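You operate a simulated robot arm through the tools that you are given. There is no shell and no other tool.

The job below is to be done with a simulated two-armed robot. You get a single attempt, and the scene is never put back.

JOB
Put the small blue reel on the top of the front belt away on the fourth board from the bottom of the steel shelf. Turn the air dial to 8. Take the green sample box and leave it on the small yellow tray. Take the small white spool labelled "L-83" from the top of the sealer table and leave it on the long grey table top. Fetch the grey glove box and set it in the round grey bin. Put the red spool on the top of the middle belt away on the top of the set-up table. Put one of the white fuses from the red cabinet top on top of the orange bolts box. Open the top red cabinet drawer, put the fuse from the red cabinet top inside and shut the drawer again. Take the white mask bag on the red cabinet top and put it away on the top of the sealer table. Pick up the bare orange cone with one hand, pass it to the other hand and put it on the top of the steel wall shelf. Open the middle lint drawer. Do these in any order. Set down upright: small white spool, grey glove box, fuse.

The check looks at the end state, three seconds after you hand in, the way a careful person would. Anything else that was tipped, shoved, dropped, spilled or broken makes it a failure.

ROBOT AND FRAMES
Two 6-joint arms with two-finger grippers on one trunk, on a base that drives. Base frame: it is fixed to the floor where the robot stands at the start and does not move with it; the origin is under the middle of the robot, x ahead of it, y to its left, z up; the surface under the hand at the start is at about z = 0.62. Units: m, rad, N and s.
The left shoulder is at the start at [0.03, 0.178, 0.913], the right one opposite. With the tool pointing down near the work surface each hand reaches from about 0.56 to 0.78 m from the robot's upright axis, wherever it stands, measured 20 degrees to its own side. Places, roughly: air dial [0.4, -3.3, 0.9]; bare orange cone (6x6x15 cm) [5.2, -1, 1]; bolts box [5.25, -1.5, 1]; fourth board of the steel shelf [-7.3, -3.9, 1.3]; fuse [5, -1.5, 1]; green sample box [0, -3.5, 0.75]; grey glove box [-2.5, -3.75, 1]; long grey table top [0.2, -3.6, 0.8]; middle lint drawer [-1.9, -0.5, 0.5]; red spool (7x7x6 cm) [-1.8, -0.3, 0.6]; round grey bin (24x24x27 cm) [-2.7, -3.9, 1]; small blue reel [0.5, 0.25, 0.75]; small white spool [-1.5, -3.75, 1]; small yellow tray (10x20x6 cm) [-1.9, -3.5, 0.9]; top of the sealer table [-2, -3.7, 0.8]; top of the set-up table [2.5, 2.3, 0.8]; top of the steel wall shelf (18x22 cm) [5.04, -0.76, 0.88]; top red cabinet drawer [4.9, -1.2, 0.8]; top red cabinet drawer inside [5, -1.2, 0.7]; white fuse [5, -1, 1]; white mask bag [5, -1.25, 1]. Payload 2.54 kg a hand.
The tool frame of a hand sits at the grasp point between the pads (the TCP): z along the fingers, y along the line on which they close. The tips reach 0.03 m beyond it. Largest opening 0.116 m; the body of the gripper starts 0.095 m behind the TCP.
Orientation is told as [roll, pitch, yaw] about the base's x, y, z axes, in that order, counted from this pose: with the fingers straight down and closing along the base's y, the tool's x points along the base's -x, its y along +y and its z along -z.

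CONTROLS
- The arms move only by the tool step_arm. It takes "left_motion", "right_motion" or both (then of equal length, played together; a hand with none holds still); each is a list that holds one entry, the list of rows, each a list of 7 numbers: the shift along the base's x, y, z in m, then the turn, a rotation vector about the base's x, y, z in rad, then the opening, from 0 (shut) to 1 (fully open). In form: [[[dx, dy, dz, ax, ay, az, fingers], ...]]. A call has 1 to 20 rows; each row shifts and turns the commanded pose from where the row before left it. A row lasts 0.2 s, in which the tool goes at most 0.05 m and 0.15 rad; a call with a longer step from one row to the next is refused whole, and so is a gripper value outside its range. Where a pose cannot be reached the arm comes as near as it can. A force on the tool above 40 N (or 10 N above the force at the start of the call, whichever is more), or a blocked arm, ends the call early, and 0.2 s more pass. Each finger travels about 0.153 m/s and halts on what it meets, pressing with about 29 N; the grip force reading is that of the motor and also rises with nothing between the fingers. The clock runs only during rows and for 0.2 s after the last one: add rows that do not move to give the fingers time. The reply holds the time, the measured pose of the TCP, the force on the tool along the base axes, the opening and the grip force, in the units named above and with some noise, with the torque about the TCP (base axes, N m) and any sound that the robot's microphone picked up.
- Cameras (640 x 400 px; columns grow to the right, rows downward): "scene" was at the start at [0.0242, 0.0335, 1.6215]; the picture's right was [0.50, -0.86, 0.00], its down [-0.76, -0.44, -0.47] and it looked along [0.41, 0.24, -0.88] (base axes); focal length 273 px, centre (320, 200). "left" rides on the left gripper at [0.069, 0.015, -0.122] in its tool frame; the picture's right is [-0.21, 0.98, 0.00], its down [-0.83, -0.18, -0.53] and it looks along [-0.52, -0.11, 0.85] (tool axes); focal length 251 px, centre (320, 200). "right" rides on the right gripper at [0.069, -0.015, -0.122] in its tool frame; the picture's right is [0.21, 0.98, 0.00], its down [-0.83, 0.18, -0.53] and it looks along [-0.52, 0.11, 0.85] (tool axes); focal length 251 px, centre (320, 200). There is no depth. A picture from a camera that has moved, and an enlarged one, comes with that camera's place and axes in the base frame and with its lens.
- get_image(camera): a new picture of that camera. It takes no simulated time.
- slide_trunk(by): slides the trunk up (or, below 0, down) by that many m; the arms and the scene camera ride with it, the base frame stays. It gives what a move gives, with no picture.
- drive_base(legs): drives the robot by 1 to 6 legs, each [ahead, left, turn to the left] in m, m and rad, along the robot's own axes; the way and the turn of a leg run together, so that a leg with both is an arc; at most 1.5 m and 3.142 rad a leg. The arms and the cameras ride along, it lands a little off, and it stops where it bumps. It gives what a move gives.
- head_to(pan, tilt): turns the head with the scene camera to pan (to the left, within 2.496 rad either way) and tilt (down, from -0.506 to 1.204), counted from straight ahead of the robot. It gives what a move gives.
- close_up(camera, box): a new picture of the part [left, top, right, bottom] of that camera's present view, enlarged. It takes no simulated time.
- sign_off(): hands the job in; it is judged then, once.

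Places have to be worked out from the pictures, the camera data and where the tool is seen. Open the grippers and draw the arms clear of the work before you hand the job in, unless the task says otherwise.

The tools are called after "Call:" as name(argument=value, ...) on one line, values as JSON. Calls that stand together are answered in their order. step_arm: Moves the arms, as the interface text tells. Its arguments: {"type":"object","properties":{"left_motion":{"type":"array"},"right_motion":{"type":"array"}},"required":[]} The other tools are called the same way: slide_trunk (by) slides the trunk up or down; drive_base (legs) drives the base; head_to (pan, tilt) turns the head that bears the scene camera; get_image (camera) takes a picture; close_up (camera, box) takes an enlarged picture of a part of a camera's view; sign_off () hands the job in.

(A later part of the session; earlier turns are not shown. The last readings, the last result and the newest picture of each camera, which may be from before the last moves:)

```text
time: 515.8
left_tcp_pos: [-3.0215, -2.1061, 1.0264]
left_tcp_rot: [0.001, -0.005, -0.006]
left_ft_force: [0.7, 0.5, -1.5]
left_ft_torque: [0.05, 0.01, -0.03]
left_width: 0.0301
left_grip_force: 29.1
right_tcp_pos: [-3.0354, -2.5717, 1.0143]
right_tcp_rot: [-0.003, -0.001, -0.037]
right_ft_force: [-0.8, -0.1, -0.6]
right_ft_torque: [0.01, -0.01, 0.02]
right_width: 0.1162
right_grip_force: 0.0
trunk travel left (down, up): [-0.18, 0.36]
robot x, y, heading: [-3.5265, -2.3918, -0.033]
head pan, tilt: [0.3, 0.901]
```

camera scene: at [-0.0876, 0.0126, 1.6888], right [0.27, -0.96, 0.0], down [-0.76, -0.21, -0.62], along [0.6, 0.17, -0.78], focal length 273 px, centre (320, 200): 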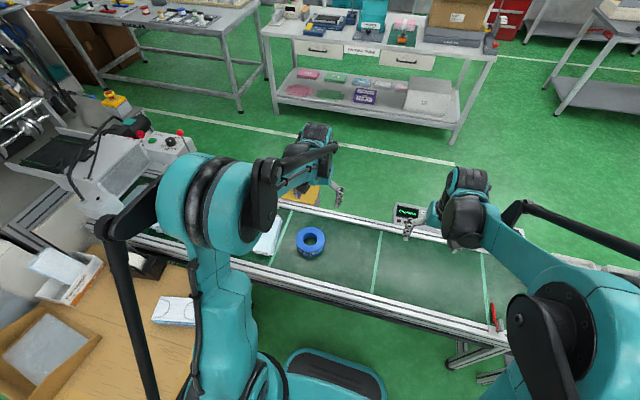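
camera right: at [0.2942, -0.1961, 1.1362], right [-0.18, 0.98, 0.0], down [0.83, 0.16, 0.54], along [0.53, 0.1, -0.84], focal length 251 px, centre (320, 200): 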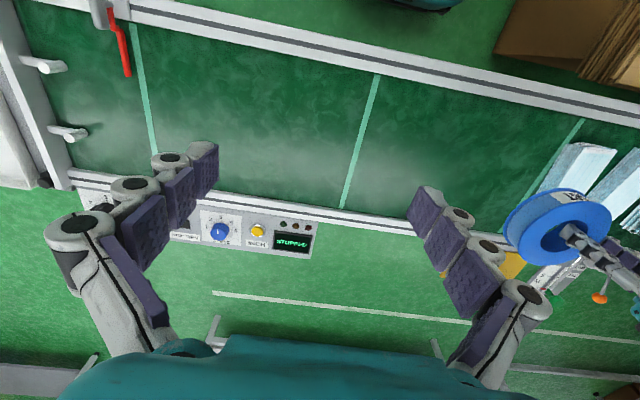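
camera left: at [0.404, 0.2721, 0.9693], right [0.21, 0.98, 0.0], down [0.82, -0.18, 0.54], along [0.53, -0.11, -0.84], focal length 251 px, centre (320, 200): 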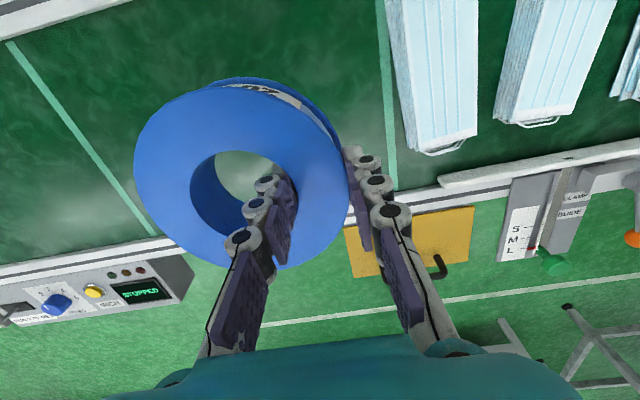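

I look at the west end of the sealer table with the bin and glove box.

Call:
head_to(pan=-0.95, tilt=0.5)

Call:
get_image(camera="scene")

Call:
close_up(camera="scene", box=[200, 140, 400, 265])

```text
time: 517.2
left_tcp_pos: [-3.0217, -2.1071, 1.0277]
left_tcp_rot: [0.002, -0.006, -0.006]
left_ft_force: [0.4, 0.0, -2.1]
left_ft_torque: [0.08, -0.03, 0.02]
left_width: 0.0302
left_grip_force: 28.8
right_tcp_pos: [-3.0337, -2.5724, 1.0144]
right_tcp_rot: [-0.002, -0.003, -0.039]
right_ft_force: [-0.1, -0.9, -0.6]
right_ft_torque: [0.01, 0.01, 0.02]
right_width: 0.1163
right_grip_force: 0.0
trunk travel left (down, up): [-0.18, 0.36]
robot x, y, heading: [-3.5275, -2.3952, -0.038]
head pan, tilt: [-0.949, 0.499]
```

```text
taken
camera scene: at [-3.5084, -2.4696, 1.7226], right [-0.83, -0.55, 0.0], down [-0.26, 0.4, -0.88], along [0.48, -0.73, -0.48], focal length 273 px, centre (320, 200)
```

scene: 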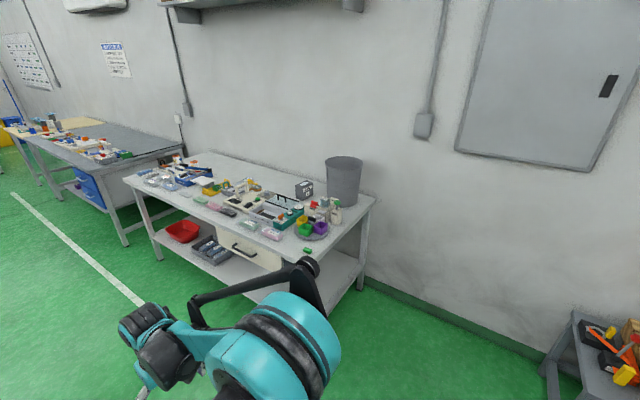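

```text
3.20 times, centred on (300, 202) of scene
camera zoom: at [-3.5084, -2.4696, 1.7226], right [-0.83, -0.55, 0.0], down [-0.26, 0.4, -0.88], along [0.48, -0.73, -0.48], focal length 874 px, centre (384, 192)
```

zoom: 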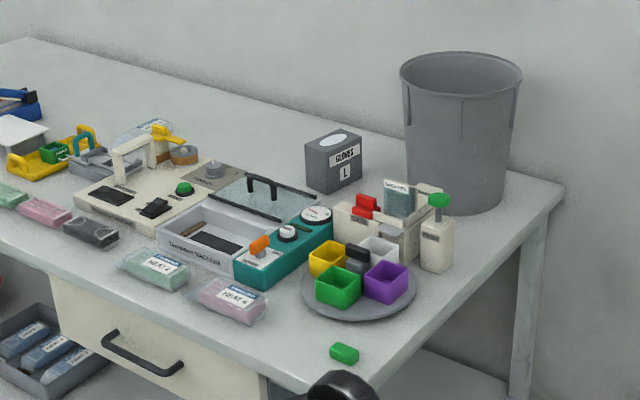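

The glove box (≈ 9 × 12 × 10.5 cm) is centred near (-2.467, -3.835), the bin near (-2.731, -3.92) with its rim at z ≈ 1.10. I raise the trunk and drive to the west end of the table.

Call:
slide_trunk(by=0.19)

Call:
drive_base(legs=[[0, -1.15, 0.036]])

Call:
head_to(pan=-0.4, tilt=0.65)

Call:
get_image(camera="scene")

Call:
get_image(camera="right")

```text
time: 519.3
left_tcp_pos: [-3.0209, -2.1073, 1.2162]
left_tcp_rot: [0.003, -0.006, -0.007]
left_ft_force: [-0.6, 0.4, -1.1]
left_ft_torque: [0.1, 0.02, 0.01]
left_width: 0.0299
left_grip_force: 28.9
right_tcp_pos: [-3.0347, -2.5734, 1.2049]
right_tcp_rot: [-0.001, -0.003, -0.039]
right_ft_force: [-0.7, 0.5, -0.7]
right_ft_torque: [0.0, 0.0, 0.0]
right_width: 0.116
right_grip_force: 0.0
trunk travel left (down, up): [-0.37, 0.17]
robot x, y, heading: [-3.5253, -2.3995, -0.042]
head pan, tilt: [-0.949, 0.499]
```

```text
time: 525.1
left_tcp_pos: [-3.052, -3.2376, 1.2158]
left_tcp_rot: [0.002, -0.005, 0.033]
left_ft_force: [-0.2, 0.2, -2.3]
left_ft_torque: [0.07, 0.0, 0.01]
left_width: 0.0298
left_grip_force: 29.3
right_tcp_pos: [-3.046, -3.7042, 1.2041]
right_tcp_rot: [-0.002, -0.003, 0.003]
right_ft_force: [0.6, 0.3, 0.4]
right_ft_torque: [0.02, -0.02, 0.01]
right_width: 0.116
right_grip_force: 0.0
trunk travel left (down, up): [-0.37, 0.17]
robot x, y, heading: [-3.5467, -3.5496, 0.001]
head pan, tilt: [-0.949, 0.499]
```

```text
time: 526.1
left_tcp_pos: [-3.0511, -3.238, 1.2158]
left_tcp_rot: [0.002, -0.006, 0.033]
left_ft_force: [-0.2, 1.0, -1.1]
left_ft_torque: [0.07, 0.0, -0.02]
left_width: 0.03
left_grip_force: 29.0
right_tcp_pos: [-3.0463, -3.7055, 1.2041]
right_tcp_rot: [-0.001, -0.002, 0.0]
right_ft_force: [0.1, -0.8, 0.3]
right_ft_torque: [0.01, -0.01, -0.03]
right_width: 0.1161
right_grip_force: 0.1
trunk travel left (down, up): [-0.37, 0.17]
robot x, y, heading: [-3.5433, -3.549, 0.003]
head pan, tilt: [-0.4, 0.649]
```

```text
taken
camera scene: at [-3.4973, -3.5802, 1.8993], right [-0.39, -0.92, 0.0], down [-0.56, 0.23, -0.8], along [0.73, -0.31, -0.6], focal length 273 px, centre (320, 200)
```

scene: 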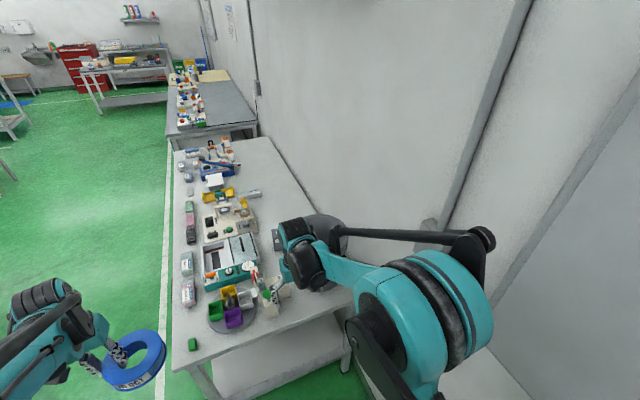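

```text
taken
camera right: at [-3.116, -3.7197, 1.3259], right [-0.22, 0.98, 0.0], down [0.82, 0.18, 0.54], along [0.52, 0.11, -0.84], focal length 251 px, centre (320, 200)
```

right: 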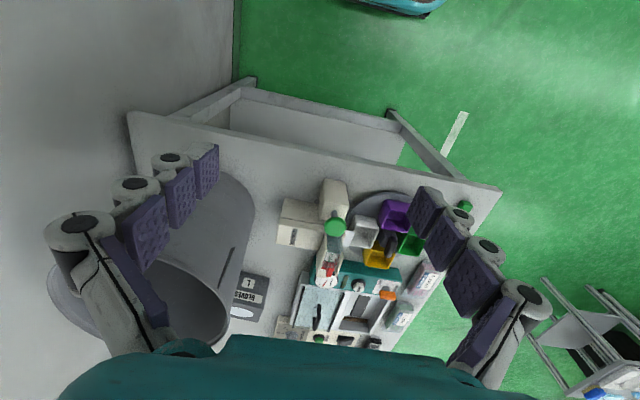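

The table end is at x ≈ -2.915; my base front is 0.285 ahead of its axis. I drive ahead to x ≈ -3.24 and look again.

Call:
drive_base(legs=[[0.2, -0.02, 0]])

Call:
drive_base(legs=[[0.1, 0, 0]])

Call:
head_to(pan=-0.3, tilt=0.8)

Call:
get_image(camera="scene")

Call:
get_image(camera="right")

```text
time: 527.7
left_tcp_pos: [-2.8534, -3.2559, 1.2156]
left_tcp_rot: [0.003, -0.003, 0.036]
left_ft_force: [-0.9, -0.8, -1.5]
left_ft_torque: [0.06, 0.04, -0.04]
left_width: 0.0299
left_grip_force: 29.1
right_tcp_pos: [-2.8472, -3.7228, 1.2033]
right_tcp_rot: [-0.001, -0.003, 0.005]
right_ft_force: [0.4, -0.1, 0.3]
right_ft_torque: [0.03, 0.03, 0.01]
right_width: 0.1158
right_grip_force: 0.0
trunk travel left (down, up): [-0.37, 0.17]
robot x, y, heading: [-3.3471, -3.5682, 0.003]
head pan, tilt: [-0.4, 0.649]
```

```text
time: 528.9
left_tcp_pos: [-2.7546, -3.2533, 1.2163]
left_tcp_rot: [0.001, -0.004, 0.037]
left_ft_force: [-0.1, -0.1, -1.5]
left_ft_torque: [0.05, 0.03, -0.02]
left_width: 0.0303
left_grip_force: 28.9
right_tcp_pos: [-2.7472, -3.7216, 1.2041]
right_tcp_rot: [-0.003, -0.001, 0.004]
right_ft_force: [0.1, 0.7, 0.3]
right_ft_torque: [-0.01, 0.01, -0.03]
right_width: 0.116
right_grip_force: 0.0
trunk travel left (down, up): [-0.37, 0.17]
robot x, y, heading: [-3.2508, -3.565, 0.007]
head pan, tilt: [-0.4, 0.649]
```

```text
time: 529.6
left_tcp_pos: [-2.7558, -3.254, 1.2154]
left_tcp_rot: [0.003, -0.004, 0.037]
left_ft_force: [0.4, 1.6, -1.1]
left_ft_torque: [0.03, 0.0, 0.01]
left_width: 0.0301
left_grip_force: 28.8
right_tcp_pos: [-2.7472, -3.7207, 1.2035]
right_tcp_rot: [-0.005, -0.001, 0.006]
right_ft_force: [-0.1, 0.0, 0.8]
right_ft_torque: [0.02, 0.0, -0.02]
right_width: 0.116
right_grip_force: 0.0
trunk travel left (down, up): [-0.37, 0.17]
robot x, y, heading: [-3.2447, -3.5668, 0.005]
head pan, tilt: [-0.3, 0.799]
```

```text
taken
camera scene: at [-3.2013, -3.5883, 1.8867], right [-0.29, -0.96, 0.0], down [-0.69, 0.21, -0.7], along [0.67, -0.2, -0.72], focal length 273 px, centre (320, 200)
```

scene: 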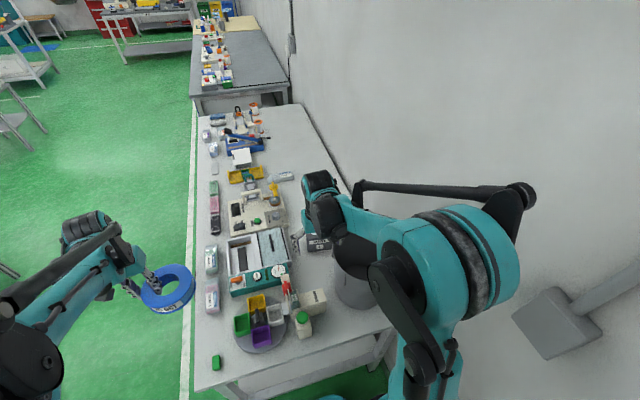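

```text
taken
camera right: at [-2.8169, -3.7364, 1.3256], right [-0.22, 0.98, 0.0], down [0.82, 0.19, 0.54], along [0.52, 0.12, -0.84], focal length 251 px, centre (320, 200)
```

right: 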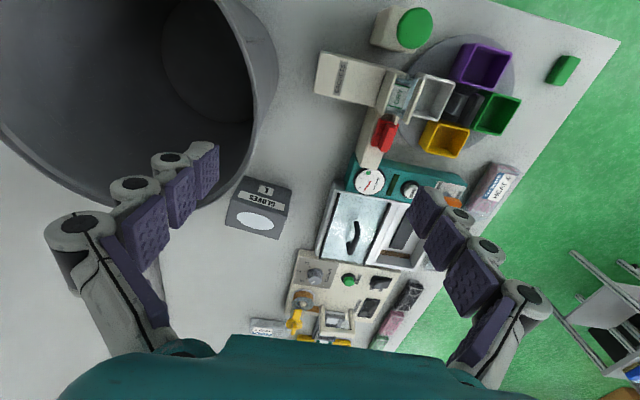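

Refined: the glove box is about 6.7 (x) × 10.5 (y) × 10 cm, centred at (-2.499, -3.796). I turn the right hand by -90° so it closes along x, and move over the box.

Call:
step_arm(right_motion=[[[0, 0, 0, 0, 0, -0.1428, 1], [0, 0, 0, 0, 0, -0.1428, 1], [0, 0, 0, 0, 0, -0.1428, 1], [0, 0, 0, 0, 0, -0.1428, 1], [0, 0, 0, 0, 0, -0.1428, 1], [0.041, -0.0125, 0, 0, 0, -0.1428, 1], [0.041, -0.0125, 0, 0, 0, -0.1428, 1], [0.041, -0.0125, 0, 0, 0, -0.1428, 0.9], [0.041, -0.0125, 0, 0, 0, -0.1428, 0.85], [0.041, -0.0125, 0, 0, 0, -0.1428, 0.8], [0.042, -0.0125, 0, 0, 0, -0.1428, 0.8], [0, 0, -0.04, 0, 0, 0, 0.8], [0, 0, -0.04, 0, 0, 0, 0.8], [0, 0, 0, 0, 0, 0, 0.8]]])

Call:
get_image(camera="right")

Call:
get_image(camera="scene")

```text
time: 532.6
left_tcp_pos: [-2.7561, -3.2536, 1.2166]
left_tcp_rot: [0.002, -0.006, 0.038]
left_ft_force: [0.0, -0.4, -1.5]
left_ft_torque: [0.05, -0.04, 0.02]
left_width: 0.03
left_grip_force: 29.0
right_tcp_pos: [-2.5024, -3.7951, 1.1218]
right_tcp_rot: [-0.002, -0.004, -1.565]
right_ft_force: [0.3, 0.6, -0.4]
right_ft_torque: [0.06, -0.01, -0.01]
right_width: 0.0924
right_grip_force: 0.1
trunk travel left (down, up): [-0.37, 0.17]
robot x, y, heading: [-3.2501, -3.5669, 0.007]
head pan, tilt: [-0.3, 0.799]
```

```text
taken
camera right: at [-2.5176, -3.7267, 1.2445], right [0.98, 0.22, 0.0], down [0.19, -0.82, 0.54], along [0.12, -0.52, -0.84], focal length 251 px, centre (320, 200)
```

right: 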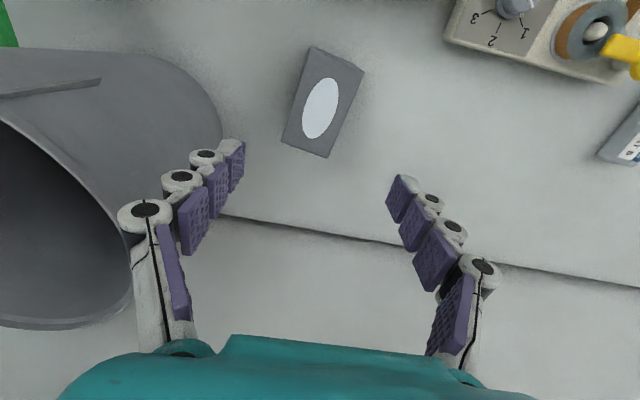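

```text
taken
camera scene: at [-3.2027, -3.5882, 1.8867], right [-0.29, -0.96, 0.0], down [-0.69, 0.21, -0.7], along [0.67, -0.2, -0.72], focal length 273 px, centre (320, 200)
```

scene: 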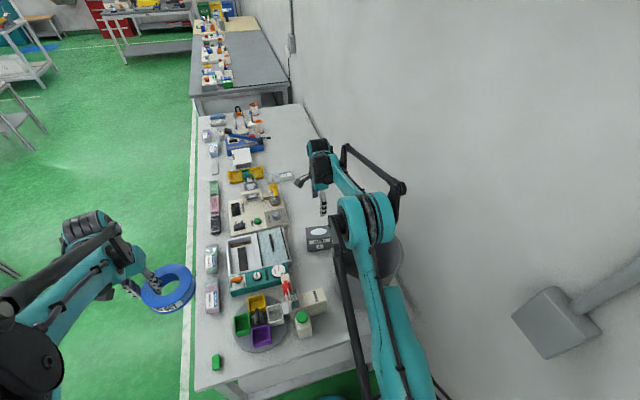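

The box is turned by about -7.6°, centre (-2.503, -3.793). I align the hand to it, descend and grip.

Call:
step_arm(right_motion=[[[0, 0.002, -0.03, 0, 0, -0.133, 0.8], [0, 0, -0.04, 0, 0, 0, 0.8], [0, 0, -0.04, 0, 0, 0, 0.8], [0, 0, -0.04, 0, 0, 0, 0.8], [0, 0, -0.03, 0, 0, 0, 0.8], [0, 0, -0.025, 0, 0, 0, 0.8], [0, 0, 0, 0, 0, 0, 0.8]]])

Call:
get_image(camera="right")

```text
time: 534.2
left_tcp_pos: [-2.7557, -3.2541, 1.2172]
left_tcp_rot: [0.002, -0.005, 0.037]
left_ft_force: [-0.9, -0.4, -1.2]
left_ft_torque: [0.04, -0.05, -0.01]
left_width: 0.0299
left_grip_force: 29.1
right_tcp_pos: [-2.5041, -3.7933, 0.9218]
right_tcp_rot: [0.0, -0.004, -1.7]
right_ft_force: [-0.1, 0.3, -0.1]
right_ft_torque: [0.03, 0.0, 0.0]
right_width: 0.0928
right_grip_force: 0.1
right hand out of reach, approached as far as the arm can: row 6
trunk travel left (down, up): [-0.37, 0.17]
robot x, y, heading: [-3.2514, -3.5661, 0.005]
head pan, tilt: [-0.3, 0.799]
```

```text
taken
camera right: at [-2.5104, -3.7232, 1.0438], right [1.0, 0.09, 0.0], down [0.08, -0.84, 0.54], along [0.05, -0.53, -0.84], focal length 251 px, centre (320, 200)
```

right: 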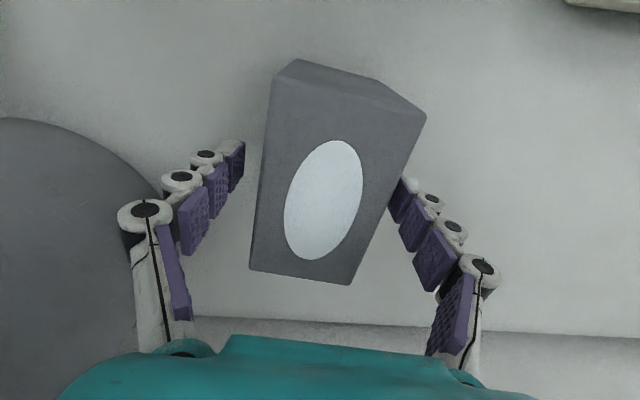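

Aligned and centred. I close on the box and lift.

Call:
step_arm(right_motion=[[[0, 0, 0, 0, 0, 0, 0.65], [0, 0, 0, 0, 0, 0, 0.4], [0, 0, 0, 0, 0, 0, 0.4], [0, 0, 0, 0, 0, 0, 0.4], [0, 0, 0.015, 0, 0, 0, 0.4], [0, 0, 0.03, 0, 0, 0, 0.4], [0, 0, 0.04, 0, 0, 0, 0.4]]])

Call:
get_image(camera="right")

```text
time: 535.8
left_tcp_pos: [-2.7568, -3.2536, 1.2166]
left_tcp_rot: [0.002, -0.004, 0.036]
left_ft_force: [-0.7, 1.0, -1.3]
left_ft_torque: [0.03, -0.05, 0.0]
left_width: 0.0298
left_grip_force: 28.8
right_tcp_pos: [-2.505, -3.7923, 1.0067]
right_tcp_rot: [-0.002, -0.004, -1.698]
right_ft_force: [0.6, 0.3, -3.2]
right_ft_torque: [0.01, 0.01, 0.01]
right_width: 0.0645
right_grip_force: 29.1
trunk travel left (down, up): [-0.37, 0.17]
robot x, y, heading: [-3.2492, -3.5651, 0.006]
head pan, tilt: [-0.3, 0.799]
```

```text
taken
camera right: at [-2.5104, -3.7225, 1.1286], right [1.0, 0.09, 0.0], down [0.08, -0.84, 0.54], along [0.05, -0.53, -0.84], focal length 251 px, centre (320, 200)
```

right: 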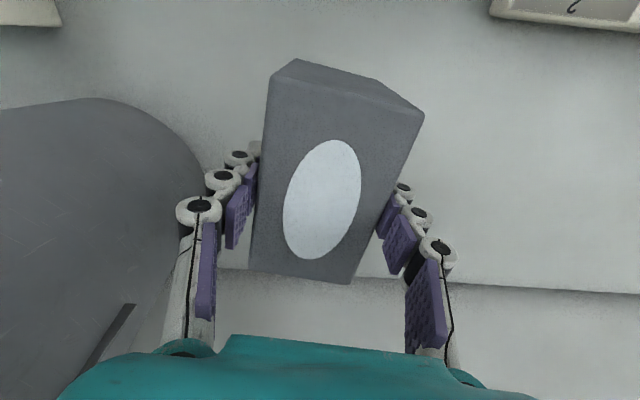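

The glove box is held (bottom 9.4 cm below the grasp point). I raise it well above the bin rim with the trunk and arm before moving sideways.

Call:
slide_trunk(by=0.15)

Call:
step_arm(right_motion=[[[0, 0, 0.04, 0, 0, 0, 0.4], [0, 0, 0.04, 0, 0, 0, 0.4], [0, 0, 0.03, 0, 0, 0, 0.4], [0, 0, 0, 0, 0, 0, 0.4]]])

Call:
get_image(camera="right")

Call:
get_image(camera="scene")

```text
time: 537.5
left_tcp_pos: [-2.7571, -3.2538, 1.3671]
left_tcp_rot: [0.002, -0.004, 0.036]
left_ft_force: [-0.3, 0.0, -0.9]
left_ft_torque: [0.07, 0.02, 0.0]
left_width: 0.0299
left_grip_force: 29.3
right_tcp_pos: [-2.5025, -3.7932, 1.156]
right_tcp_rot: [-0.004, -0.005, -1.699]
right_ft_force: [-0.3, 0.6, -2.2]
right_ft_torque: [0.01, -0.01, 0.02]
right_width: 0.0642
right_grip_force: 28.8
trunk travel left (down, up): [-0.52, 0.02]
robot x, y, heading: [-3.2523, -3.5677, 0.008]
head pan, tilt: [-0.3, 0.799]
```

```text
time: 538.5
left_tcp_pos: [-2.7559, -3.2525, 1.3672]
left_tcp_rot: [0.002, -0.004, 0.037]
left_ft_force: [-0.7, -0.3, -2.5]
left_ft_torque: [0.04, 0.03, 0.0]
left_width: 0.0298
left_grip_force: 29.0
right_tcp_pos: [-2.5031, -3.7913, 1.2671]
right_tcp_rot: [-0.004, -0.004, -1.7]
right_ft_force: [-0.4, -0.6, -1.1]
right_ft_torque: [0.01, -0.02, 0.0]
right_width: 0.0642
right_grip_force: 29.0
trunk travel left (down, up): [-0.52, 0.02]
robot x, y, heading: [-3.2461, -3.5611, 0.007]
head pan, tilt: [-0.3, 0.799]
```

```text
taken
camera right: at [-2.51, -3.7212, 1.3892], right [1.0, 0.09, 0.0], down [0.08, -0.84, 0.54], along [0.04, -0.53, -0.84], focal length 251 px, centre (320, 200)
```

right: 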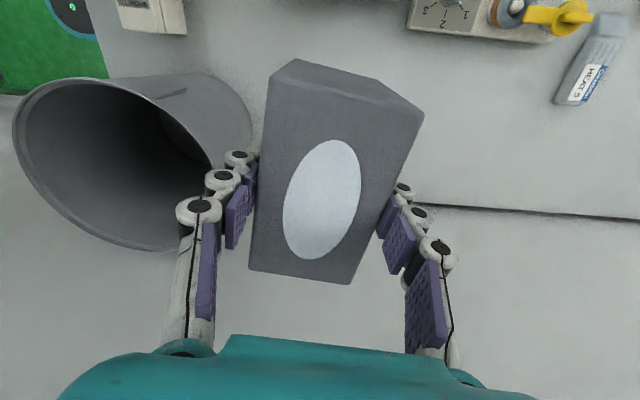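

```text
taken
camera scene: at [-3.2016, -3.5885, 2.0366], right [-0.29, -0.96, 0.0], down [-0.69, 0.21, -0.7], along [0.67, -0.2, -0.72], focal length 273 px, centre (320, 200)
```

scene: 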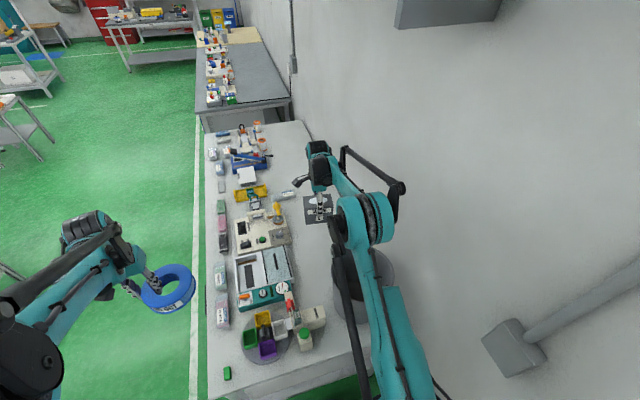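

The box bottom is at z ≈ 1.17, above the rim. I move it over the bin centre, about (-2.742, -3.905).

Call:
step_arm(right_motion=[[[-0.04, -0.019, 0.01, 0, 0, 0, 0.4], [-0.04, -0.019, 0.005, 0, 0, 0, 0.4], [-0.04, -0.019, 0, 0, 0, 0, 0.4], [-0.04, -0.019, 0, 0, 0, 0, 0.4], [-0.04, -0.019, 0, 0, 0, 0, 0.4], [-0.039, -0.019, 0, 0, 0, 0, 0.4], [0, 0, 0, 0, 0, 0, 0.4]]])

Call:
get_image(camera="right")

Call:
get_image(camera="scene")

```text
time: 540.1
left_tcp_pos: [-2.7545, -3.2527, 1.3652]
left_tcp_rot: [0.001, -0.004, 0.036]
left_ft_force: [0.8, 1.3, -0.3]
left_ft_torque: [0.04, 0.01, 0.06]
left_width: 0.0303
left_grip_force: 29.8
right_tcp_pos: [-2.7441, -3.9071, 1.281]
right_tcp_rot: [-0.004, -0.004, -1.697]
right_ft_force: [-0.2, -0.5, -2.1]
right_ft_torque: [-0.02, 0.04, 0.01]
right_width: 0.0642
right_grip_force: 28.8
trunk travel left (down, up): [-0.52, 0.02]
robot x, y, heading: [-3.2495, -3.5669, 0.004]
head pan, tilt: [-0.3, 0.799]
```

```text
taken
camera right: at [-2.75, -3.8365, 1.4024], right [1.0, 0.09, 0.0], down [0.08, -0.84, 0.54], along [0.04, -0.53, -0.84], focal length 251 px, centre (320, 200)
```

right: 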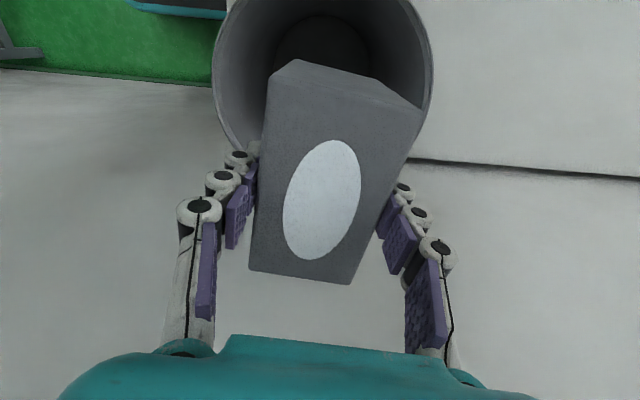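

```text
taken
camera scene: at [-3.2009, -3.588, 2.0366], right [-0.29, -0.96, 0.0], down [-0.69, 0.21, -0.7], along [0.67, -0.2, -0.72], focal length 273 px, centre (320, 200)
```

scene: 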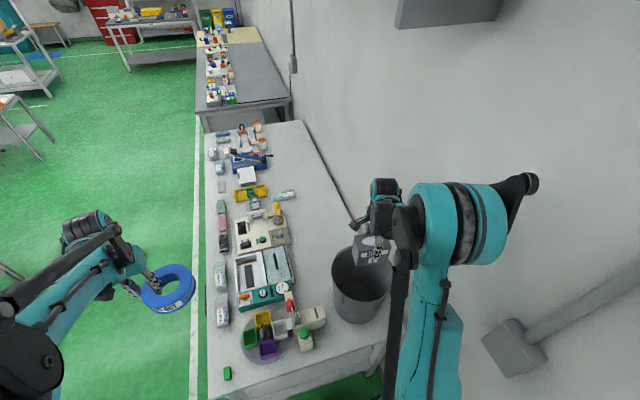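

The bin centre appears at about (-2.745, -3.875). I shift slightly, and to be safe lift the left hand with the reel outward, then lower the box into the bin with the trunk.

Call:
step_arm(right_motion=[[[0, 0.01, 0, 0, 0, 0, 0.4], [0, 0.009, 0, 0, 0, 0, 0.4], [0, 0, -0.02, 0, 0, 0, 0.4], [0, 0, -0.02, 0, 0, 0, 0.4]]], left_motion=[[[-0.01, 0.02, 0.02, 0, 0, 0, 0.15], [-0.01, 0.02, 0.02, 0, 0, 0, 0.15], [-0.01, 0.02, 0.02, 0, 0, 0, 0.15], [-0.01, 0.02, 0.02, 0, 0, 0, 0.15]]])

Call:
slide_trunk(by=-0.15)

Call:
get_image(camera="right")

Call:
get_image(camera="scene")

```text
time: 541.1
left_tcp_pos: [-2.7949, -3.1745, 1.4448]
left_tcp_rot: [0.003, -0.005, 0.038]
left_ft_force: [-0.1, -0.8, -0.8]
left_ft_torque: [0.04, 0.05, 0.01]
left_width: 0.0297
left_grip_force: 29.4
right_tcp_pos: [-2.7434, -3.888, 1.2409]
right_tcp_rot: [-0.002, -0.002, -1.696]
right_ft_force: [-0.4, -0.4, -1.1]
right_ft_torque: [-0.01, -0.02, 0.03]
right_width: 0.0645
right_grip_force: 28.9
trunk travel left (down, up): [-0.52, 0.02]
robot x, y, heading: [-3.2463, -3.568, 0.007]
head pan, tilt: [-0.3, 0.799]
```

```text
time: 542.9
left_tcp_pos: [-2.7949, -3.1753, 1.2969]
left_tcp_rot: [0.002, -0.006, 0.036]
left_ft_force: [0.1, 0.4, -1.6]
left_ft_torque: [0.09, -0.04, -0.01]
left_width: 0.0295
left_grip_force: 29.0
right_tcp_pos: [-2.7443, -3.8876, 1.0919]
right_tcp_rot: [-0.003, -0.003, -1.698]
right_ft_force: [-1.1, 1.0, -1.6]
right_ft_torque: [-0.03, -0.01, -0.02]
right_width: 0.0644
right_grip_force: 29.2
trunk travel left (down, up): [-0.37, 0.17]
robot x, y, heading: [-3.249, -3.5666, 0.011]
head pan, tilt: [-0.3, 0.799]
```

```text
taken
camera right: at [-2.7492, -3.8176, 1.2134], right [1.0, 0.09, 0.0], down [0.08, -0.84, 0.54], along [0.05, -0.53, -0.84], focal length 251 px, centre (320, 200)
```

right: 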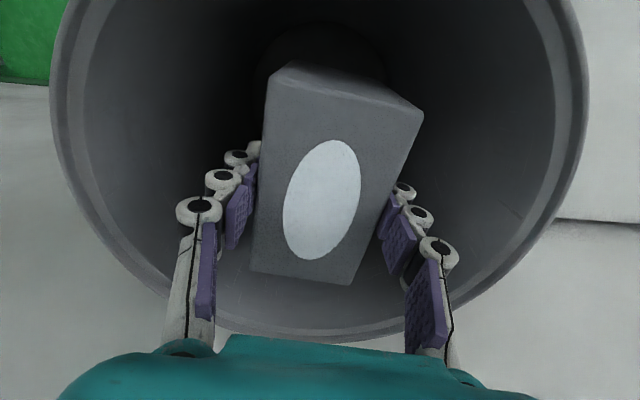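

```text
taken
camera scene: at [-3.2021, -3.5885, 1.8868], right [-0.29, -0.96, 0.0], down [-0.69, 0.21, -0.7], along [0.67, -0.2, -0.72], focal length 273 px, centre (320, 200)
```

scene: 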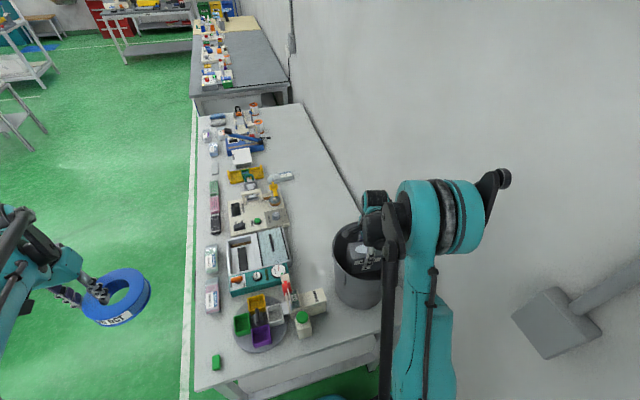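

From the rim's far edge and the floor's near edge the bin centre is y ≈ -3.90. I shift 1.4 cm that way and lower further.

Call:
step_arm(right_motion=[[[-0.001, -0.007, 0, 0, 0, 0, 0.4], [0, -0.007, 0, 0, 0, 0, 0.4], [0, 0, 0, 0, 0, 0, 0.4]]])

Call:
slide_trunk(by=-0.11)

Call:
get_image(camera="right")

Call:
get_image(camera="scene")

```text
time: 543.7
left_tcp_pos: [-2.7947, -3.1744, 1.2945]
left_tcp_rot: [0.002, -0.005, 0.036]
left_ft_force: [0.1, -0.3, -1.3]
left_ft_torque: [0.05, 0.0, -0.01]
left_width: 0.0299
left_grip_force: 28.6
right_tcp_pos: [-2.7442, -3.9009, 1.0916]
right_tcp_rot: [-0.003, -0.004, -1.698]
right_ft_force: [0.5, 1.2, -0.7]
right_ft_torque: [-0.02, -0.03, 0.01]
right_width: 0.0644
right_grip_force: 28.9
trunk travel left (down, up): [-0.37, 0.17]
robot x, y, heading: [-3.2466, -3.5635, 0.004]
head pan, tilt: [-0.3, 0.799]
```

```text
time: 545.1
left_tcp_pos: [-2.7937, -3.1746, 1.1856]
left_tcp_rot: [0.001, -0.007, 0.037]
left_ft_force: [-0.2, 0.6, -0.8]
left_ft_torque: [0.02, 0.0, 0.01]
left_width: 0.0299
left_grip_force: 29.0
right_tcp_pos: [-2.7455, -3.9023, 0.9813]
right_tcp_rot: [-0.003, -0.003, -1.698]
right_ft_force: [-0.4, 0.1, -2.2]
right_ft_torque: [0.01, 0.01, 0.0]
right_width: 0.064
right_grip_force: 28.8
trunk travel left (down, up): [-0.26, 0.28]
robot x, y, heading: [-3.2475, -3.5674, 0.01]
head pan, tilt: [-0.3, 0.799]
```

```text
taken
camera right: at [-2.7503, -3.8322, 1.1031], right [1.0, 0.09, 0.0], down [0.08, -0.84, 0.54], along [0.05, -0.53, -0.84], focal length 251 px, centre (320, 200)
```

right: 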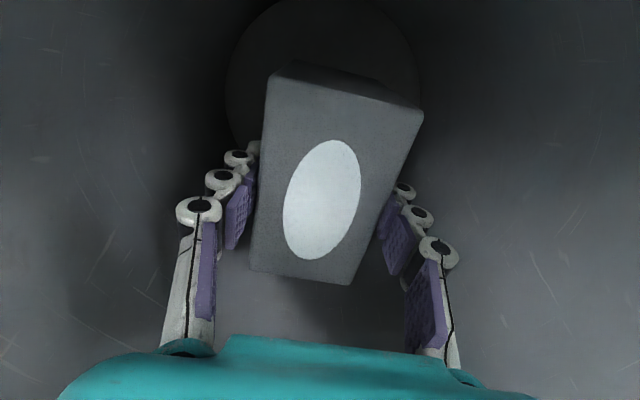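

```text
taken
camera scene: at [-3.2022, -3.5885, 1.7768], right [-0.29, -0.96, 0.0], down [-0.69, 0.21, -0.7], along [0.67, -0.2, -0.72], focal length 273 px, centre (320, 200)
```

scene: 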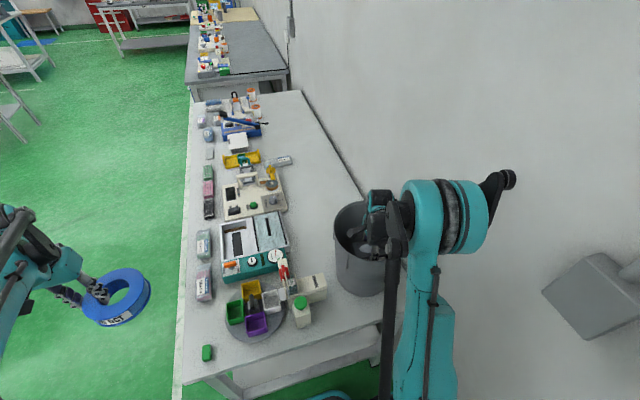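

The bin floor is centred under the box. I lower the last 5 cm carefully.

Call:
slide_trunk(by=-0.035)

Call:
slide_trunk(by=-0.01)

Call:
get_image(camera="right")

```text
time: 545.9
left_tcp_pos: [-2.7938, -3.1751, 1.1515]
left_tcp_rot: [0.001, -0.005, 0.036]
left_ft_force: [0.3, -0.6, -1.5]
left_ft_torque: [0.04, 0.01, -0.02]
left_width: 0.0299
left_grip_force: 29.2
right_tcp_pos: [-2.7445, -3.9023, 0.9462]
right_tcp_rot: [-0.004, -0.003, -1.699]
right_ft_force: [-0.3, 0.4, -1.8]
right_ft_torque: [0.01, -0.04, 0.02]
right_width: 0.0642
right_grip_force: 28.7
trunk travel left (down, up): [-0.225, 0.315]
robot x, y, heading: [-3.248, -3.5662, 0.004]
head pan, tilt: [-0.3, 0.799]
```

```text
time: 546.5
left_tcp_pos: [-2.7942, -3.1743, 1.1401]
left_tcp_rot: [0.003, -0.006, 0.036]
left_ft_force: [-0.7, -0.1, -1.8]
left_ft_torque: [0.06, -0.01, 0.02]
left_width: 0.0298
left_grip_force: 29.8
right_tcp_pos: [-2.7438, -3.9009, 0.9356]
right_tcp_rot: [-0.004, -0.003, -1.698]
right_ft_force: [-0.4, -0.2, -1.6]
right_ft_torque: [-0.04, 0.01, -0.01]
right_width: 0.0642
right_grip_force: 29.0
trunk travel left (down, up): [-0.215, 0.325]
robot x, y, heading: [-3.2481, -3.5651, 0.008]
head pan, tilt: [-0.3, 0.799]
```

```text
taken
camera right: at [-2.7503, -3.8322, 1.058], right [1.0, 0.09, 0.0], down [0.08, -0.84, 0.54], along [0.05, -0.53, -0.84], focal length 251 px, centre (320, 200)
```

right: 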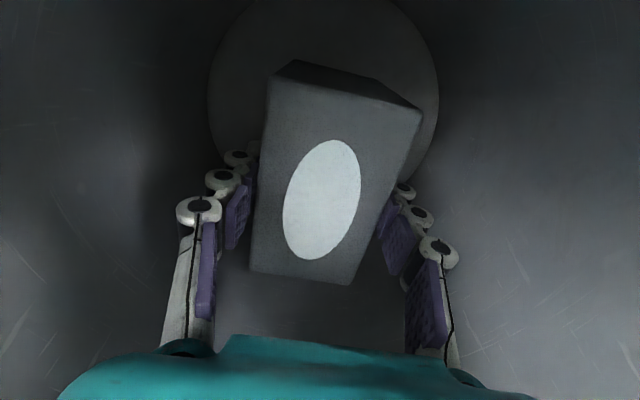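

Call:
slide_trunk(by=-0.006)

Call:
slide_trunk(by=-0.005)

```text
time: 547.0
left_tcp_pos: [-2.7946, -3.1741, 1.1343]
left_tcp_rot: [0.002, -0.006, 0.036]
left_ft_force: [0.9, -1.1, -1.0]
left_ft_torque: [0.1, -0.01, 0.01]
left_width: 0.0297
left_grip_force: 29.1
right_tcp_pos: [-2.7451, -3.9028, 0.931]
right_tcp_rot: [-0.002, -0.005, -1.698]
right_ft_force: [0.2, 0.4, -1.4]
right_ft_torque: [-0.01, -0.01, -0.03]
right_width: 0.0643
right_grip_force: 29.3
trunk travel left (down, up): [-0.209, 0.331]
robot x, y, heading: [-3.2502, -3.5643, 0.005]
head pan, tilt: [-0.3, 0.799]
```

```text
time: 547.5
left_tcp_pos: [-2.7958, -3.1728, 1.1301]
left_tcp_rot: [0.001, -0.006, 0.037]
left_ft_force: [-0.1, 0.1, -1.8]
left_ft_torque: [0.06, 0.01, -0.02]
left_width: 0.0298
left_grip_force: 28.6
right_tcp_pos: [-2.7457, -3.9032, 0.9241]
right_tcp_rot: [-0.002, -0.003, -1.697]
right_ft_force: [2.1, -2.2, 15.7]
right_ft_torque: [0.05, -0.17, -0.06]
right_width: 0.0645
right_grip_force: 28.7
trunk travel left (down, up): [-0.204, 0.336]
robot x, y, heading: [-3.2489, -3.5672, 0.005]
head pan, tilt: [-0.3, 0.799]
```

Contact with the bin floor. I open the fingers gently and check that the box stands.

Call:
step_arm(right_motion=[[[0, 0, 0.001, 0, 0, 0, 0.58], [0, 0, 0, 0, 0, 0, 0.66], [0, 0, 0, 0, 0, 0, 0.74], [0, 0, 0, 0, 0, 0, 0.76]]])

Call:
slide_trunk(by=0.1)

Call:
get_image(camera="right")

```text
time: 548.5
left_tcp_pos: [-2.7949, -3.1742, 1.1291]
left_tcp_rot: [0.002, -0.005, 0.036]
left_ft_force: [0.7, -0.5, -1.6]
left_ft_torque: [0.03, -0.02, -0.01]
left_width: 0.0298
left_grip_force: 28.5
right_tcp_pos: [-2.7442, -3.9022, 0.9257]
right_tcp_rot: [-0.003, -0.003, -1.695]
right_ft_force: [0.3, -0.1, -0.8]
right_ft_torque: [-0.01, 0.0, 0.01]
right_width: 0.0883
right_grip_force: 0.1
trunk travel left (down, up): [-0.204, 0.336]
robot x, y, heading: [-3.2489, -3.5639, 0.006]
head pan, tilt: [-0.3, 0.799]
```

```text
time: 549.9
left_tcp_pos: [-2.7944, -3.1739, 1.2292]
left_tcp_rot: [0.002, -0.006, 0.036]
left_ft_force: [0.1, 0.7, -1.3]
left_ft_torque: [0.05, 0.03, -0.01]
left_width: 0.0297
left_grip_force: 29.4
right_tcp_pos: [-2.744, -3.9026, 1.026]
right_tcp_rot: [-0.004, -0.002, -1.699]
right_ft_force: [0.1, 0.2, 0.1]
right_ft_torque: [0.01, 0.02, 0.04]
right_width: 0.0882
right_grip_force: 0.0
trunk travel left (down, up): [-0.304, 0.236]
robot x, y, heading: [-3.2505, -3.5708, 0.01]
head pan, tilt: [-0.3, 0.799]
```

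```text
taken
camera right: at [-2.7503, -3.8318, 1.1479], right [1.0, 0.09, 0.0], down [0.08, -0.84, 0.54], along [0.05, -0.53, -0.84], focal length 251 px, centre (320, 200)
```

right: 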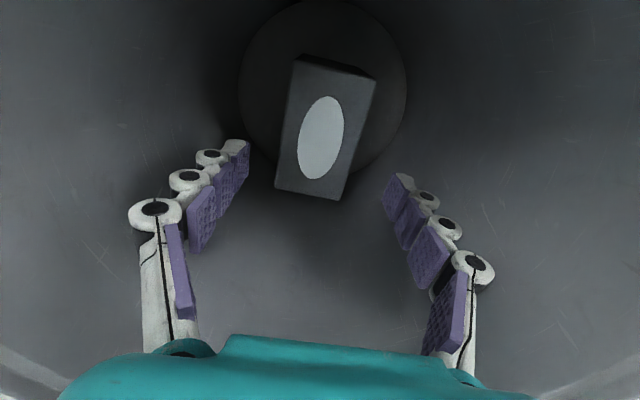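

The glove box stands upright in the bin. I raise the hand clear of the rim, bring it back to neutral and back away from the table.

Call:
slide_trunk(by=0.2)

Call:
step_arm(right_motion=[[[0, 0, 0.03, 0, 0, 0, 0.9], [0, 0.02, 0.02, 0, 0, 0.1415, 1], [0, 0.03, 0, 0, 0, 0.1415, 1], [0, 0.03, 0, 0, 0, 0.1415, 1], [0, 0.03, 0, 0, 0, 0.1415, 1], [0, 0.03, 0, 0, 0, 0.1415, 1], [0, 0.03, 0, 0, 0, 0.1415, 1], [0, 0, 0, 0, 0, 0.1415, 1], [0, 0, 0, 0, 0, 0.1415, 1], [0, 0, 0, 0, 0, 0.1415, 1], [0, 0, 0, 0, 0, 0.1415, 1], [0, 0, 0, 0, 0, 0.1415, 1], [0, 0, 0, 0, 0, 0.1415, 1]]])

Call:
get_image(camera="scene")

Call:
drive_base(legs=[[-0.3, 0, 0], [0, 0.95, 0], [0, 0, -1.571]])

```text
time: 552.0
left_tcp_pos: [-2.7942, -3.174, 1.43]
left_tcp_rot: [0.001, -0.006, 0.035]
left_ft_force: [0.2, 0.5, -1.2]
left_ft_torque: [0.04, 0.0, 0.0]
left_width: 0.03
left_grip_force: 29.0
right_tcp_pos: [-2.7449, -3.9019, 1.2271]
right_tcp_rot: [-0.004, -0.004, -1.699]
right_ft_force: [-0.2, 0.0, 0.5]
right_ft_torque: [0.0, -0.01, 0.03]
right_width: 0.0881
right_grip_force: 0.1
trunk travel left (down, up): [-0.504, 0.036]
robot x, y, heading: [-3.2506, -3.5667, 0.01]
head pan, tilt: [-0.3, 0.799]
```

```text
time: 554.8
left_tcp_pos: [-2.7941, -3.1751, 1.43]
left_tcp_rot: [0.001, -0.006, 0.036]
left_ft_force: [0.3, -0.4, -1.0]
left_ft_torque: [0.04, 0.0, -0.01]
left_width: 0.0297
left_grip_force: 29.0
right_tcp_pos: [-2.7452, -3.7316, 1.2755]
right_tcp_rot: [-0.003, -0.003, 0.004]
right_ft_force: [-0.2, -0.4, 0.6]
right_ft_torque: [0.0, 0.0, -0.03]
right_width: 0.1161
right_grip_force: 0.0
trunk travel left (down, up): [-0.504, 0.036]
robot x, y, heading: [-3.2453, -3.5713, 0.01]
head pan, tilt: [-0.3, 0.799]
```

```text
taken
camera scene: at [-3.2021, -3.5882, 2.0207], right [-0.29, -0.96, 0.0], down [-0.69, 0.21, -0.7], along [0.67, -0.2, -0.72], focal length 273 px, centre (320, 200)
```

scene: 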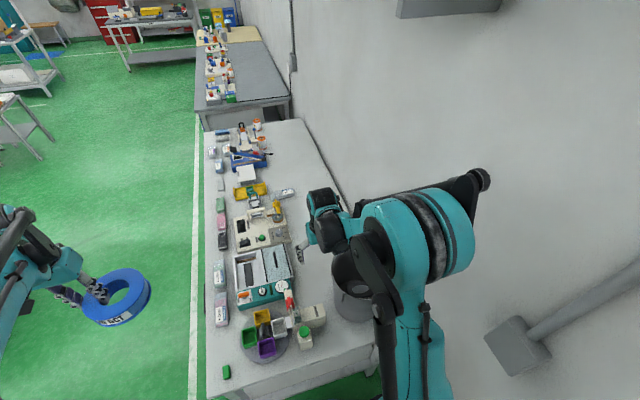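

```text
time: 565.2
left_tcp_pos: [-3.1475, -3.0634, 1.432]
left_tcp_rot: [0.0, -0.005, -1.504]
left_ft_force: [0.3, 0.4, -0.7]
left_ft_torque: [0.01, -0.06, -0.01]
left_width: 0.029
left_grip_force: 28.8
right_tcp_pos: [-3.7027, -3.1311, 1.2766]
right_tcp_rot: [-0.004, -0.002, -1.538]
right_ft_force: [-0.6, 0.3, 0.0]
right_ft_torque: [0.0, -0.01, -0.01]
right_width: 0.1163
right_grip_force: 0.0
trunk travel left (down, up): [-0.504, 0.036]
robot x, y, heading: [-3.551, -2.6216, -1.531]
head pan, tilt: [-0.3, 0.799]
```

I look west toward the steel shelf.

Call:
head_to(pan=-1.1, tilt=0.35)

Call:
get_image(camera="scene")

Call:
close_up(camera="scene", box=[240, 80, 400, 180])

```text
time: 566.3
left_tcp_pos: [-3.1469, -3.0628, 1.4298]
left_tcp_rot: [0.002, -0.006, -1.503]
left_ft_force: [0.3, -0.8, -1.3]
left_ft_torque: [-0.03, -0.07, -0.01]
left_width: 0.0292
left_grip_force: 28.7
right_tcp_pos: [-3.7028, -3.1319, 1.2761]
right_tcp_rot: [-0.004, -0.003, -1.538]
right_ft_force: [1.1, 0.4, 0.4]
right_ft_torque: [-0.01, 0.03, -0.01]
right_width: 0.116
right_grip_force: 0.0
trunk travel left (down, up): [-0.504, 0.036]
robot x, y, heading: [-3.5547, -2.6241, -1.529]
head pan, tilt: [-1.1, 0.351]
```

```text
taken
camera scene: at [-3.6367, -2.6374, 2.0603], right [-0.49, 0.87, 0.0], down [0.3, 0.17, -0.94], along [-0.82, -0.46, -0.34], focal length 273 px, centre (320, 200)
```

scene: 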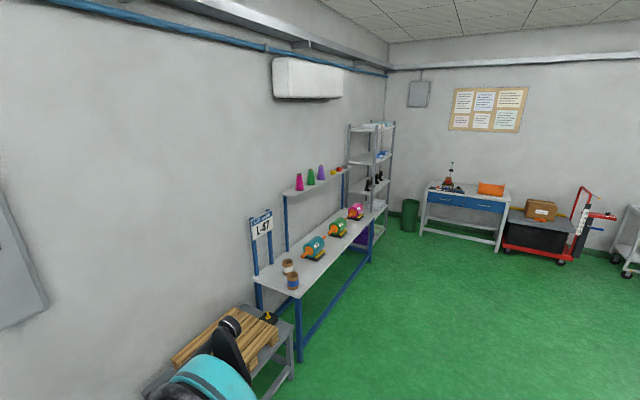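

```text
4.00 times, centred on (320, 130) of scene
camera zoom: at [-3.6367, -2.6374, 2.0603], right [-0.49, 0.87, 0.0], down [0.3, 0.17, -0.94], along [-0.82, -0.46, -0.34], focal length 1093 px, centre (320, 480)
```

zoom: 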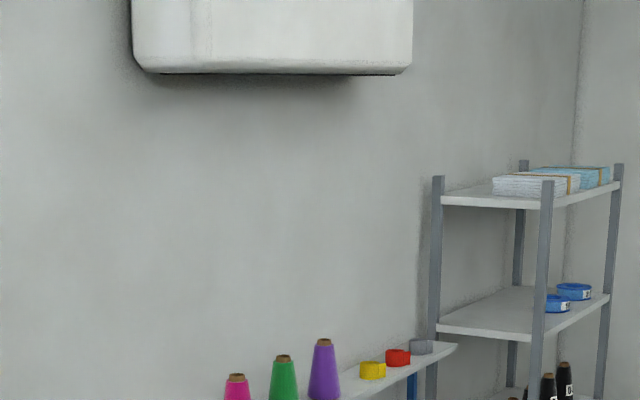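

The steel shelf stands against the south wall at x ≈ -7.72…-6.91, front edge y ≈ -3.71; its fourth board (z ≈ 1.3) already has two blue reels and free space on its east part. I drive there along the aisle.

Call:
drive_base(legs=[[0.2, 0, -0.04], [0, -1.25, 0], [0, -1.25, 0]])

Call:
drive_base(legs=[[0, -1.15, 0]])

Call:
head_to(pan=0.1, tilt=0.5)

Call:
get_image(camera="scene")

```text
time: 579.7
left_tcp_pos: [-5.6729, -3.2653, 1.4295]
left_tcp_rot: [0.001, -0.005, -1.562]
left_ft_force: [0.0, 0.0, -1.3]
left_ft_torque: [0.0, -0.11, -0.03]
left_width: 0.0283
left_grip_force: 28.9
right_tcp_pos: [-6.232, -3.299, 1.2753]
right_tcp_rot: [-0.004, -0.004, -1.599]
right_ft_force: [0.4, 0.0, -0.2]
right_ft_torque: [0.01, -0.01, 0.01]
right_width: 0.1161
right_grip_force: 0.0
trunk travel left (down, up): [-0.504, 0.036]
robot x, y, heading: [-6.051, -2.7985, -1.59]
head pan, tilt: [-1.1, 0.351]
```

```text
time: 585.6
left_tcp_pos: [-6.8154, -3.2435, 1.4301]
left_tcp_rot: [0.002, -0.006, -1.539]
left_ft_force: [-0.5, -0.6, -1.1]
left_ft_torque: [0.0, -0.06, -0.01]
left_width: 0.0282
left_grip_force: 29.2
right_tcp_pos: [-7.3725, -3.2922, 1.2754]
right_tcp_rot: [-0.004, -0.003, -1.577]
right_ft_force: [0.2, -0.2, 0.4]
right_ft_torque: [0.01, 0.02, 0.03]
right_width: 0.1161
right_grip_force: 0.1
trunk travel left (down, up): [-0.504, 0.036]
robot x, y, heading: [-7.2076, -2.7906, -1.569]
head pan, tilt: [-1.1, 0.351]
```

```text
time: 587.0
left_tcp_pos: [-6.8163, -3.2441, 1.43]
left_tcp_rot: [0.001, -0.003, -1.539]
left_ft_force: [-0.2, -0.4, -1.8]
left_ft_torque: [-0.01, -0.06, 0.04]
left_width: 0.0281
left_grip_force: 29.1
right_tcp_pos: [-7.3745, -3.2921, 1.276]
right_tcp_rot: [-0.002, -0.003, -1.576]
right_ft_force: [0.0, 0.8, -0.1]
right_ft_torque: [0.01, 0.01, 0.01]
right_width: 0.1157
right_grip_force: 0.1
trunk travel left (down, up): [-0.504, 0.036]
robot x, y, heading: [-7.2059, -2.7925, -1.567]
head pan, tilt: [0.099, 0.499]
```

```text
taken
camera scene: at [-7.1974, -2.8489, 2.0466], right [-0.99, -0.1, 0.0], down [-0.05, 0.48, -0.88], along [0.09, -0.87, -0.48], focal length 273 px, centre (320, 200)
```

scene: 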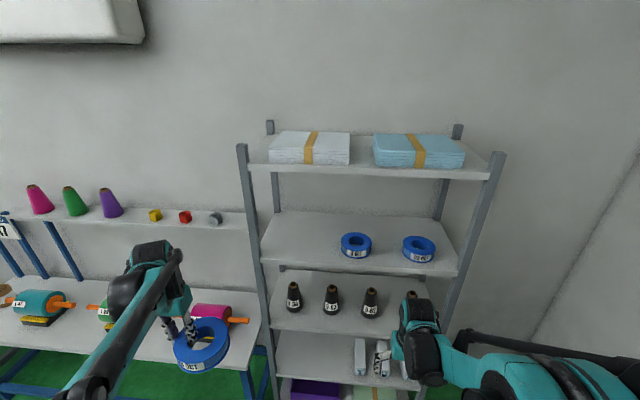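

The boards are clear now: the one with the blue reels is the fourth from the bottom. The left grip width has crept down slightly, so I check the reel in the hand.

Call:
get_image(camera="left")

Call:
close_up(camera="scene", box=[130, 230, 290, 390])

Call:
close_up(camera="scene", box=[230, 120, 510, 295])

```text
taken
camera left: at [-6.803, -3.1766, 1.5509], right [0.98, -0.18, 0.0], down [-0.16, -0.83, 0.54], along [-0.1, -0.53, -0.84], focal length 251 px, centre (320, 200)
```

left: 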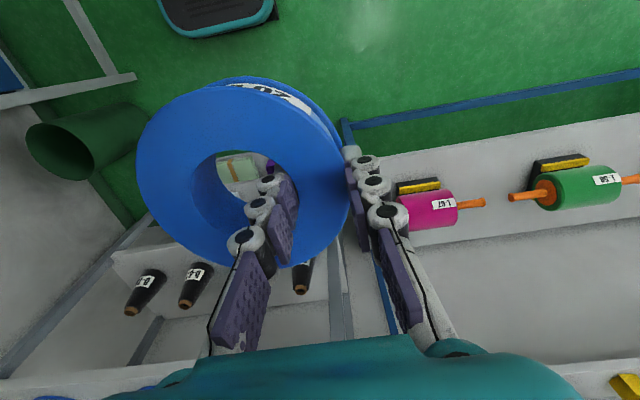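

```text
2.50 times, centred on (210, 310) of scene
camera zoom: at [-7.1974, -2.8489, 2.0466], right [-0.99, -0.1, 0.0], down [-0.05, 0.48, -0.88], along [0.09, -0.87, -0.48], focal length 683 px, centre (595, -75)
```

zoom: 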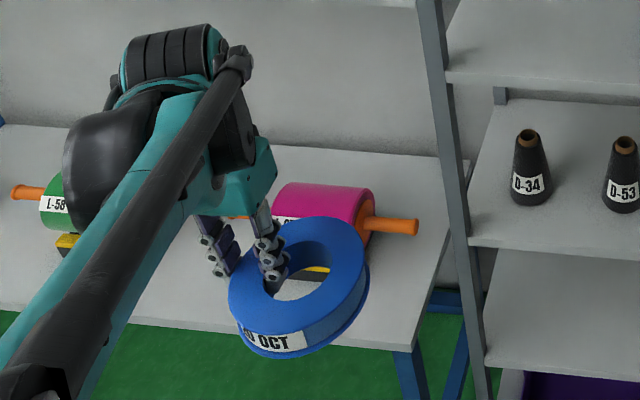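

```text
2.29 times, centred on (370, 208) of scene
camera zoom: at [-7.1974, -2.8489, 2.0466], right [-0.99, -0.1, 0.0], down [-0.05, 0.48, -0.88], along [0.09, -0.87, -0.48], focal length 624 px, centre (206, 183)
```

zoom: 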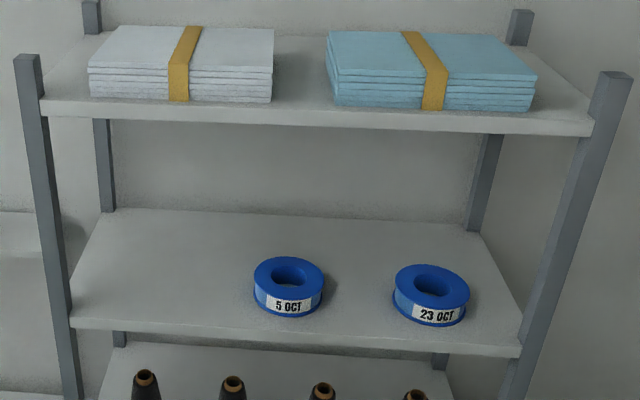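

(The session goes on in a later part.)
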